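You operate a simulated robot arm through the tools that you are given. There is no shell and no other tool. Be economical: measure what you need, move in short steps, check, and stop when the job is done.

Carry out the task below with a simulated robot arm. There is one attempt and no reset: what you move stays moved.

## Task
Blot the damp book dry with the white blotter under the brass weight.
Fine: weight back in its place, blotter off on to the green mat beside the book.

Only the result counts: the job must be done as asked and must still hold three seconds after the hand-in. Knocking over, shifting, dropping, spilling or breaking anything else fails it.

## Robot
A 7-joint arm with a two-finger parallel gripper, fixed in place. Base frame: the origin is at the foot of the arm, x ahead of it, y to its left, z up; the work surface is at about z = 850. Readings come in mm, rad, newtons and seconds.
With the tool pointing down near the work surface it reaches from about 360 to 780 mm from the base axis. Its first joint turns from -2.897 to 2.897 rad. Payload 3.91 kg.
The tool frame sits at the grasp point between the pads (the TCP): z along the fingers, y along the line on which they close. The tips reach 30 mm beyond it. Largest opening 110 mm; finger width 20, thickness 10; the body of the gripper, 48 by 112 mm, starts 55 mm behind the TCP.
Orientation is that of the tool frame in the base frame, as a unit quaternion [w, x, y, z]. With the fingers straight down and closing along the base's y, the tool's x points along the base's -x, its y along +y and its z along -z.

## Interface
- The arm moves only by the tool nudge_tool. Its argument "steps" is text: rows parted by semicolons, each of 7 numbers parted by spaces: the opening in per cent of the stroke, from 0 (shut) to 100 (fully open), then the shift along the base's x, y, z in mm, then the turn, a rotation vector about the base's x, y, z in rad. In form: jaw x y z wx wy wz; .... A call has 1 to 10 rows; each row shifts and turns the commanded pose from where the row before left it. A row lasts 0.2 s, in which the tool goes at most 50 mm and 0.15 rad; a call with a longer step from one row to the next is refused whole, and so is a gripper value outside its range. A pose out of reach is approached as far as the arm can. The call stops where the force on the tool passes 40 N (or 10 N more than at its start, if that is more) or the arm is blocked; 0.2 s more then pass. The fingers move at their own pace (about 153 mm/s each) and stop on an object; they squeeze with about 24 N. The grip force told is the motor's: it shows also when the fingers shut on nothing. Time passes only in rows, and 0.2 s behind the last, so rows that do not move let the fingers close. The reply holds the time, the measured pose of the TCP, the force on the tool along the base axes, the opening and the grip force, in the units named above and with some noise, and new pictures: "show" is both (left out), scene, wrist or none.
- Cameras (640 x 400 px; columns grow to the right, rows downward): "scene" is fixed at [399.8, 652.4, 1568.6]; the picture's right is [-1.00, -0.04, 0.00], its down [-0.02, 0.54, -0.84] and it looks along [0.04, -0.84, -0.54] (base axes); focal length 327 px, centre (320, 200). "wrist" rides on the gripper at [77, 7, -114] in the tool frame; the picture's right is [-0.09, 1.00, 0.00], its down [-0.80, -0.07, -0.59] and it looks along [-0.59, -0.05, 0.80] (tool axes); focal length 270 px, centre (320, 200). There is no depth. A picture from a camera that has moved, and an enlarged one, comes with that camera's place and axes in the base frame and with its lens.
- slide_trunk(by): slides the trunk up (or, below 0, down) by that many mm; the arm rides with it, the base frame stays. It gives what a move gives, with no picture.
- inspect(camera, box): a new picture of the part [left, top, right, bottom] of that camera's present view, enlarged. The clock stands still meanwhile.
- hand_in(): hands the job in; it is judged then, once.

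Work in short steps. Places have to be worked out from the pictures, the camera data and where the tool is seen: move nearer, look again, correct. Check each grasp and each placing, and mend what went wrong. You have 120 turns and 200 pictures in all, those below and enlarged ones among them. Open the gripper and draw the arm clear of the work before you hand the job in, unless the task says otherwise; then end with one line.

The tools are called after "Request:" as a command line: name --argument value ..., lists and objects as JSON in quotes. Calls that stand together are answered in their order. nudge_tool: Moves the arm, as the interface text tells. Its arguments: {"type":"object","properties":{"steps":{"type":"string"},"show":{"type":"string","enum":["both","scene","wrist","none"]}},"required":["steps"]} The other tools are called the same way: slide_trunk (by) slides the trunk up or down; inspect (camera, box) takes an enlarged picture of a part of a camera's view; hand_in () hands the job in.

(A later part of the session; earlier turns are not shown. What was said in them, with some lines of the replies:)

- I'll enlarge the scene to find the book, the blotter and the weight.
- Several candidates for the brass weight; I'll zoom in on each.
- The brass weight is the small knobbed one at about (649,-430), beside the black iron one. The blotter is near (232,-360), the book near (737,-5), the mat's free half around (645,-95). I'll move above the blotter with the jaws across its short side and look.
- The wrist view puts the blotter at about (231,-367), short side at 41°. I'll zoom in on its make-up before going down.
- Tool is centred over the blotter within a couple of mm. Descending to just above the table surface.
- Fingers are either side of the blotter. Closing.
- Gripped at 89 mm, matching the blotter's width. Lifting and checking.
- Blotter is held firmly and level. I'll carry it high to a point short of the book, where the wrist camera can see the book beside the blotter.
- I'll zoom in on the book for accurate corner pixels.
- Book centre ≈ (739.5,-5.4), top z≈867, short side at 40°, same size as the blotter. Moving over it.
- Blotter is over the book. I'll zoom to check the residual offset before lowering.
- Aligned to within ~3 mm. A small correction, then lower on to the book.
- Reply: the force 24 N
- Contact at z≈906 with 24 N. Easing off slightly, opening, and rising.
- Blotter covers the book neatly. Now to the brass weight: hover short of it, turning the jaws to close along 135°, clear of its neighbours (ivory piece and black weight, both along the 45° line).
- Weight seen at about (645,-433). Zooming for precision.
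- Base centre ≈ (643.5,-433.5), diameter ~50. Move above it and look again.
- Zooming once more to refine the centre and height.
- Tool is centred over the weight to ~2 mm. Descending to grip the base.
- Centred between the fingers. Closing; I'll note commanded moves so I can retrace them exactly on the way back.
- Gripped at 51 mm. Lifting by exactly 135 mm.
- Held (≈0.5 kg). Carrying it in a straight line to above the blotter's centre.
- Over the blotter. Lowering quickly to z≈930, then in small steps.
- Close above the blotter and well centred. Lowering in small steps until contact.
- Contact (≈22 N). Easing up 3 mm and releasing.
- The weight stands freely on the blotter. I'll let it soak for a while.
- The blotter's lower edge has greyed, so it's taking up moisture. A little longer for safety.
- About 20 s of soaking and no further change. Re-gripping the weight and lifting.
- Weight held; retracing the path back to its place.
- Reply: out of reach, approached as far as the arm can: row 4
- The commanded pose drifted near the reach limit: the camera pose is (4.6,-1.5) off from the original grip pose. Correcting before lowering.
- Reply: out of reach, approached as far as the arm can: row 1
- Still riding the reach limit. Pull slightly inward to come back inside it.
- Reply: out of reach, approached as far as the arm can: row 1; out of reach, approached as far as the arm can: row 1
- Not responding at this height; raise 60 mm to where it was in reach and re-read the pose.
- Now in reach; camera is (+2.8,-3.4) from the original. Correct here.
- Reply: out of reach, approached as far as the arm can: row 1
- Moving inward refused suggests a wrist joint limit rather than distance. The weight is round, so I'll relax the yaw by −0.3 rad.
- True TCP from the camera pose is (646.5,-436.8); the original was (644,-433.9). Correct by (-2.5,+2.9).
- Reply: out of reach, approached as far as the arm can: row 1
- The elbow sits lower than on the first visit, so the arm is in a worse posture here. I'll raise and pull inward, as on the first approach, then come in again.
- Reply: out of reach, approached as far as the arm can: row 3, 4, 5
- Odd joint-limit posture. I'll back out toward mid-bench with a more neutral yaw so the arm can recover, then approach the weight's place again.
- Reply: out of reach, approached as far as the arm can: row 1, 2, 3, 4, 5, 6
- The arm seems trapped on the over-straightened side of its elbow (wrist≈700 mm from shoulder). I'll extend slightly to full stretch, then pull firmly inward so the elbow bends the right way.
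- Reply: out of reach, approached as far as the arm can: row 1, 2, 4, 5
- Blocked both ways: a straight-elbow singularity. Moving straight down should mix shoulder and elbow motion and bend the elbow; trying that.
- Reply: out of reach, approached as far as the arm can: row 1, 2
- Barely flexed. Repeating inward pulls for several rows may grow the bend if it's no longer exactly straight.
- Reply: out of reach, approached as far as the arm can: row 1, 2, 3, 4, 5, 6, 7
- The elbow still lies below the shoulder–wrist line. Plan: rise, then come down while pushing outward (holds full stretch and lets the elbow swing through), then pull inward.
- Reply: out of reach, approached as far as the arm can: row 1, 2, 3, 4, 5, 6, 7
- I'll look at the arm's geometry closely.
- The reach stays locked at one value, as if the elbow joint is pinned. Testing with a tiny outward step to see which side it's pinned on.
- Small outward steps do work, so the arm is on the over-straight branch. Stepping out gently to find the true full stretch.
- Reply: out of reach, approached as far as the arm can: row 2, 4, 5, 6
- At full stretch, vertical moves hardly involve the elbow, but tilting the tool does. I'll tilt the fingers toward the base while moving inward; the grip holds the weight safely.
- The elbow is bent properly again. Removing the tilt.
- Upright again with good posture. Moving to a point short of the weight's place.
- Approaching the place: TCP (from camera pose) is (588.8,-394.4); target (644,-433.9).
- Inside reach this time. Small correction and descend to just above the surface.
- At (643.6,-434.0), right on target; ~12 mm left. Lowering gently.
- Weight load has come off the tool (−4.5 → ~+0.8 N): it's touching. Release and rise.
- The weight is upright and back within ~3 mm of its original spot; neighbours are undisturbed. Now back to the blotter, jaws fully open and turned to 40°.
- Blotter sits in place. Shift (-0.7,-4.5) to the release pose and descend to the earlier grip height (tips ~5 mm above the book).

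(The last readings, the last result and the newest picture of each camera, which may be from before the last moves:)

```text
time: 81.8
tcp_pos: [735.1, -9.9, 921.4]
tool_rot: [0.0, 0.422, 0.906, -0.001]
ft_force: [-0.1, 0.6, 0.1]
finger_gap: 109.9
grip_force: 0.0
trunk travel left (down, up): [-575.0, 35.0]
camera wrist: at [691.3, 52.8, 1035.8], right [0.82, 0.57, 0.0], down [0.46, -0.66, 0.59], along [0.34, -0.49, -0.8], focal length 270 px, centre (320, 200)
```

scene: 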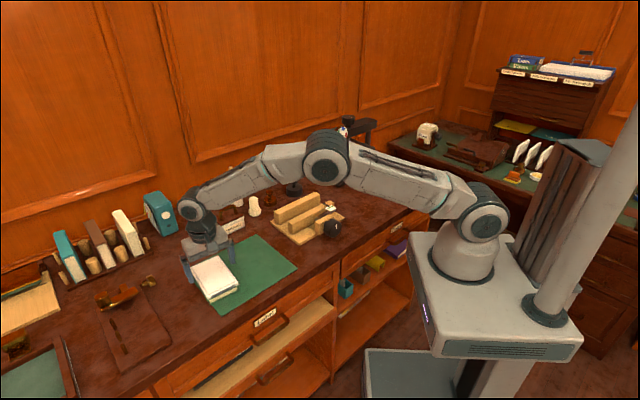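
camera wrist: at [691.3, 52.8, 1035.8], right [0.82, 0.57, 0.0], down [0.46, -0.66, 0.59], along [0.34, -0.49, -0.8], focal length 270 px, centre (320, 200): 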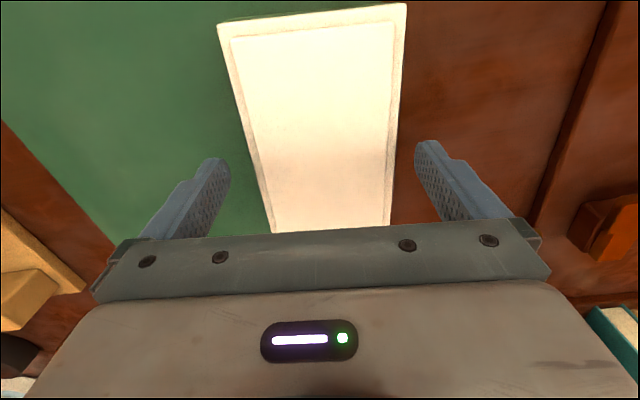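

Small shift (+1.5,+2.5) and down 14 mm to the grip height, then close.

Request:
nudge_tool --steps "100 1.5 2.5 -8 0 0 0; 100 0 0 -6 0 0 0; 100 0 0 0 0 0 0; 0 0 0 0 0 0 0; 0 0 0 0 0 0 0; 0 0 0 0 0 0 0"

Request:
inspect --camera "scene" --box '[160, 200, 270, 320]'

```text
time: 83.2
tcp_pos: [737.5, -8.6, 907.2]
tool_rot: [0.0, 0.422, 0.906, 0.0]
ft_force: [-0.1, 0.8, 0.1]
finger_gap: 89.0
grip_force: 24.6
trunk travel left (down, up): [-575.0, 35.0]
camera wrist: at [693.0, 54.6, 1021.9], right [0.82, 0.57, 0.0], down [0.46, -0.66, 0.59], along [0.34, -0.49, -0.8], focal length 270 px, centre (320, 200)
```

scene: 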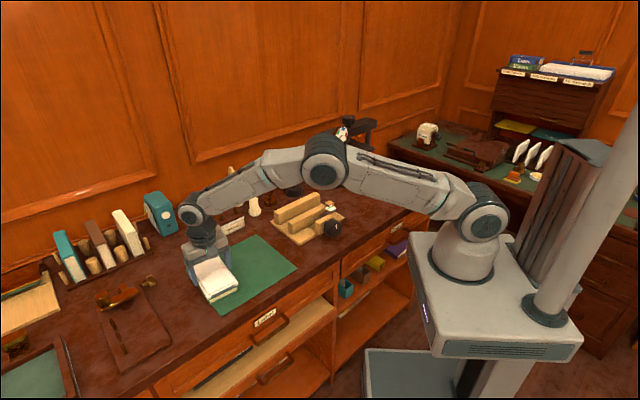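
wrist: 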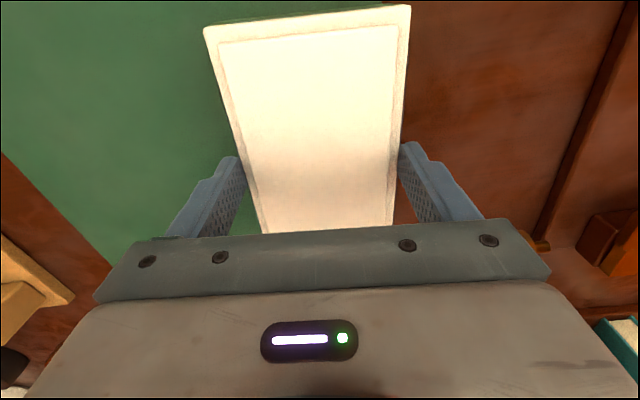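

```text
3.33 times, centred on (215, 260) of scene
camera zoom: at [399.8, 652.4, 1568.6], right [-1.0, -0.04, 0.0], down [-0.02, 0.54, -0.84], along [0.04, -0.84, -0.54], focal length 1090 px, centre (670, 0)
```

zoom: 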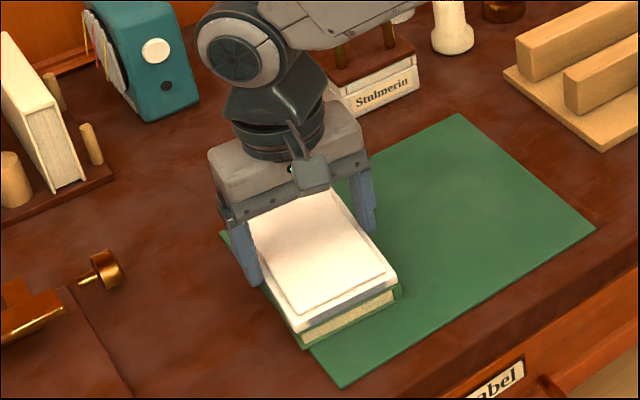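

Gripped at 89 mm. Lifting to see the book beneath.

Request:
nudge_tool --steps "0 0 0 10 0 0 0; 0 0 0 30 0 0 0; 0 0 0 40 0 0 0; 0 -25 -22 20 0 0 0; 0 -30 -26 0 0 0 0; 0 -30 -26 0 0 0 0; 0 0 0 0 0 0 0; 0 0 0 0 0 0 0"

Request:
inspect --camera "scene" --box '[160, 200, 300, 320]'

Request:
inspect --camera "wrist" --box '[380, 0, 640, 200]'

```text
time: 85.0
tcp_pos: [652.7, -83.7, 1008.2]
tool_rot: [0.0, 0.422, 0.906, 0.0]
ft_force: [0.3, -0.5, -1.3]
finger_gap: 89.2
grip_force: 24.4
trunk travel left (down, up): [-575.0, 35.0]
camera wrist: at [608.8, -20.0, 1122.4], right [0.82, 0.57, 0.0], down [0.46, -0.66, 0.59], along [0.34, -0.49, -0.8], focal length 270 px, centre (320, 200)
```

scene: 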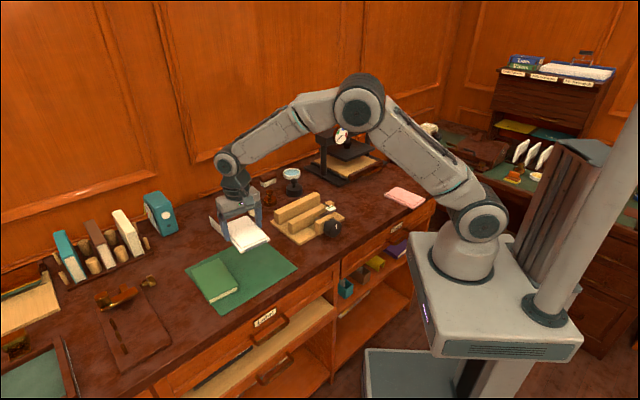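
wrist: 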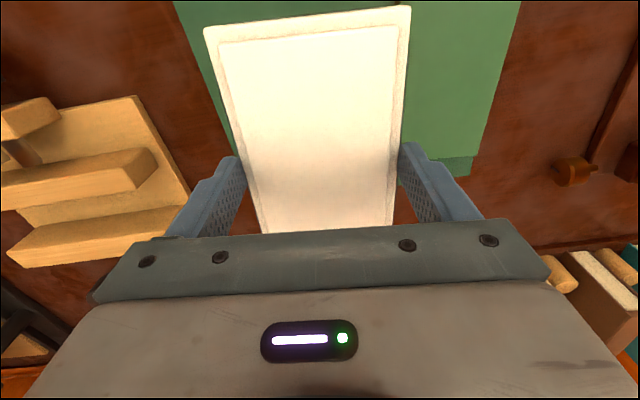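

```text
3.33 times, centred on (230, 260) of scene
camera zoom: at [399.8, 652.4, 1568.6], right [-1.0, -0.04, 0.0], down [-0.02, 0.54, -0.84], along [0.04, -0.84, -0.54], focal length 1090 px, centre (620, 0)
```

zoom: 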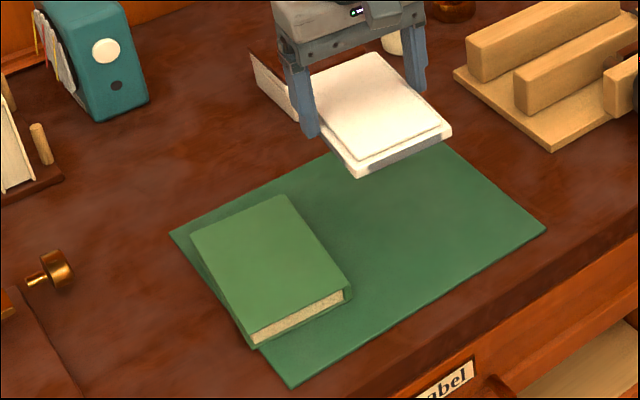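

```text
2.00 times, centred on (510, 100) of wrist
camera zoom: at [608.8, -20.0, 1122.4], right [0.82, 0.57, 0.0], down [0.46, -0.66, 0.59], along [0.34, -0.49, -0.8], focal length 541 px, centre (-60, 400)
```

zoom: 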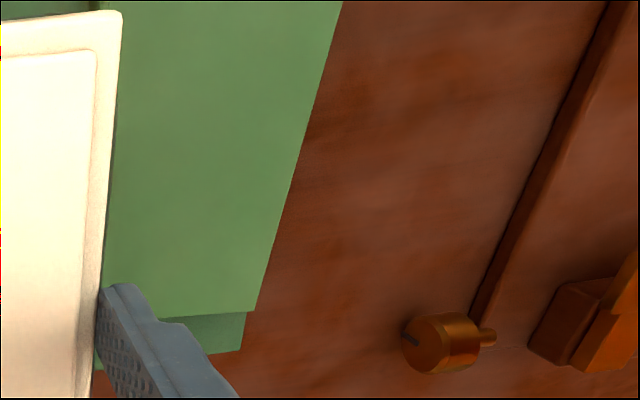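

The stain is gone: the book is dry. Now place the blotter on the mat's free half at about (645,-97).

Request:
nudge_tool --steps "0 -7.7 -13.3 -25 0 0 0; 0 0 0 -40 0 0 0; 0 0 0 -35 0 0 0; 0 0 0 -10 0 0 0; 0 0 0 0 0 0 0"

Request:
inspect --camera "scene" --box '[160, 200, 300, 320]'

```text
time: 86.2
tcp_pos: [645.6, -96.3, 898.3]
tool_rot: [0.0, 0.423, 0.906, -0.001]
ft_force: [0.4, 0.4, -1.4]
finger_gap: 89.0
grip_force: 23.6
trunk travel left (down, up): [-575.0, 35.0]
camera wrist: at [600.8, -33.9, 1012.1], right [0.82, 0.57, 0.0], down [0.46, -0.66, 0.59], along [0.34, -0.49, -0.8], focal length 270 px, centre (320, 200)
```

scene: 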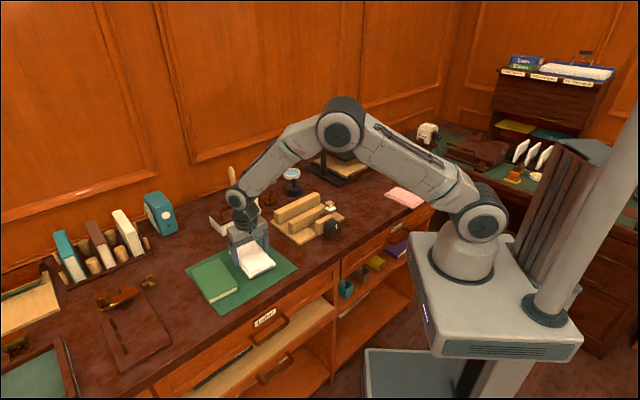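
wrist: 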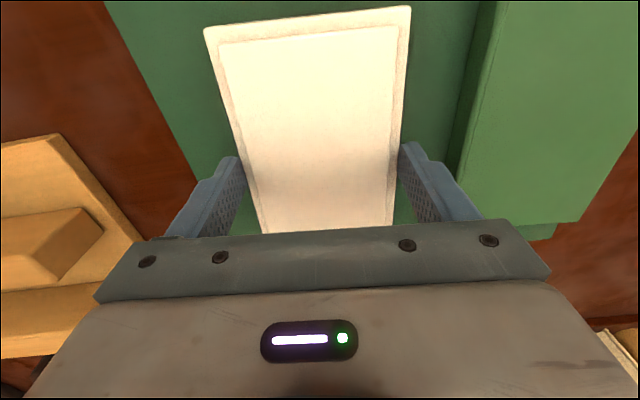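

```text
3.33 times, centred on (230, 260) of scene
camera zoom: at [399.8, 652.4, 1568.6], right [-1.0, -0.04, 0.0], down [-0.02, 0.54, -0.84], along [0.04, -0.84, -0.54], focal length 1090 px, centre (620, 0)
```

zoom: 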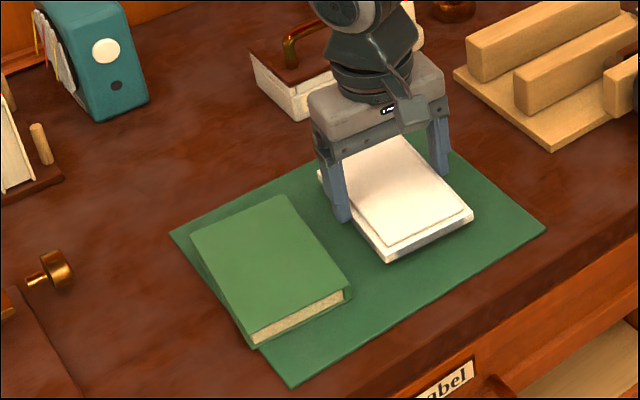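

Well within the free half of the mat. Lowering gently to contact.

Request:
nudge_tool --steps "0 0 0 -5 0 0 0; 0 0 0 -3 0 0 0; 0 0 0 -2 0 0 0; 0 0 0 0 0 0 0" --show "none"

```text
time: 87.2
tcp_pos: [644.4, -96.9, 888.2]
tool_rot: [0.0, 0.423, 0.906, 0.0]
ft_force: [0.0, 0.2, -0.4]
finger_gap: 89.0
grip_force: 24.0
trunk travel left (down, up): [-575.0, 35.0]
```

Request:
nudge_tool --steps "0 0 0 -1.5 0 0 0; 0 0 0 0 0 0 0" --show "none"

```text
time: 87.8
tcp_pos: [643.1, -96.0, 887.6]
tool_rot: [0.0, 0.423, 0.906, -0.001]
ft_force: [0.2, -0.9, 4.4]
finger_gap: 89.1
grip_force: 23.8
trunk travel left (down, up): [-575.0, 35.0]
```

Light contact (≈5 N). Release, rise, and draw the arm back.

Request:
nudge_tool --steps "100 0 0 0 0 0 0; 100 0 0 0 0 0 0; 100 0 0 25 0 0 0; 100 0 0 45 0 0 0; 100 0 0 45 0 0 0; 100 -30 0 40 0 0 0; 100 -40 -10 30 0 0 0; 100 -40 -10 20 0 0 0; 100 0 0 0 0 0 0"

Request:
inspect --camera "scene" --box '[160, 160, 340, 310]'

```text
refused: row 7 steps farther than a row can; nothing moved
```

```text
2.67 times, centred on (250, 235) of scene
camera zoom: at [399.8, 652.4, 1568.6], right [-1.0, -0.04, 0.0], down [-0.02, 0.54, -0.84], along [0.04, -0.84, -0.54], focal length 872 px, centre (507, 107)
```

zoom: 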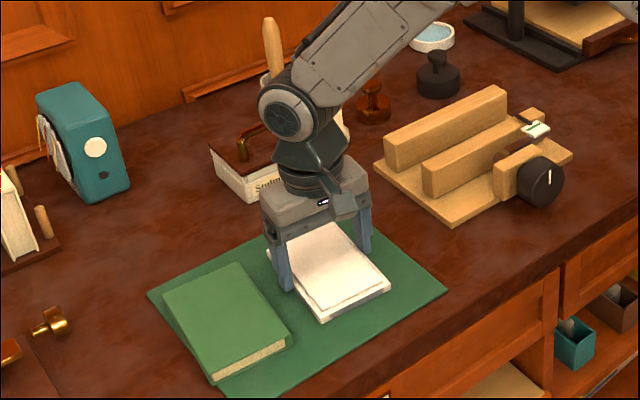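

One row was too long; repeating with shorter steps.

Request:
nudge_tool --steps "100 0 0 0 0 0 0; 100 0 0 0 0 0 0; 100 0 0 25 0 0 0; 100 0 0 45 0 0 0; 100 0 0 45 0 0 0; 100 -25 0 35 0 0 0; 100 -35 -10 25 0 0 0; 100 -35 -10 20 0 0 0; 100 -35 -20 0 0 0 0; 100 0 0 0 0 0 0"

Request:
inspect --camera "scene" --box '[160, 160, 340, 310]'

```text
time: 90.0
tcp_pos: [514.5, -136.6, 1079.7]
tool_rot: [0.001, 0.423, 0.906, 0.0]
ft_force: [0.0, 0.2, 0.3]
finger_gap: 110.0
grip_force: 0.1
trunk travel left (down, up): [-575.0, 35.0]
camera wrist: at [470.3, -73.7, 1194.9], right [0.82, 0.57, 0.0], down [0.46, -0.66, 0.59], along [0.34, -0.49, -0.8], focal length 270 px, centre (320, 200)
```

scene: 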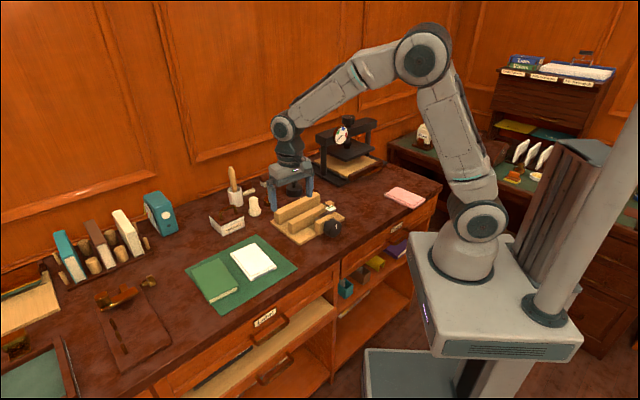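
wrist: 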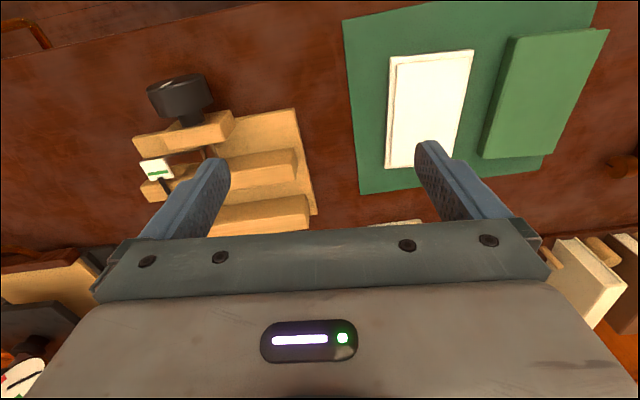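

```text
2.67 times, centred on (250, 235) of scene
camera zoom: at [399.8, 652.4, 1568.6], right [-1.0, -0.04, 0.0], down [-0.02, 0.54, -0.84], along [0.04, -0.84, -0.54], focal length 872 px, centre (507, 107)
```

zoom: 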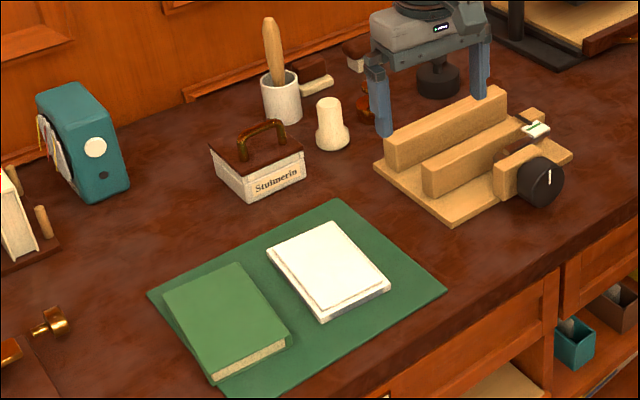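

The book is dry and unmoved, the blotter lies flat on the mat beside it, the weight is back in its place, and the arm is clear with the gripper open. Handing in.

Request:
hand_in

```text
The job is handed in.
```

The book is blotted dry: its stain is gone, the white blotter lies on the green mat beside it, and the brass weight is back about 3 mm from where it started. Nothing else looked disturbed.
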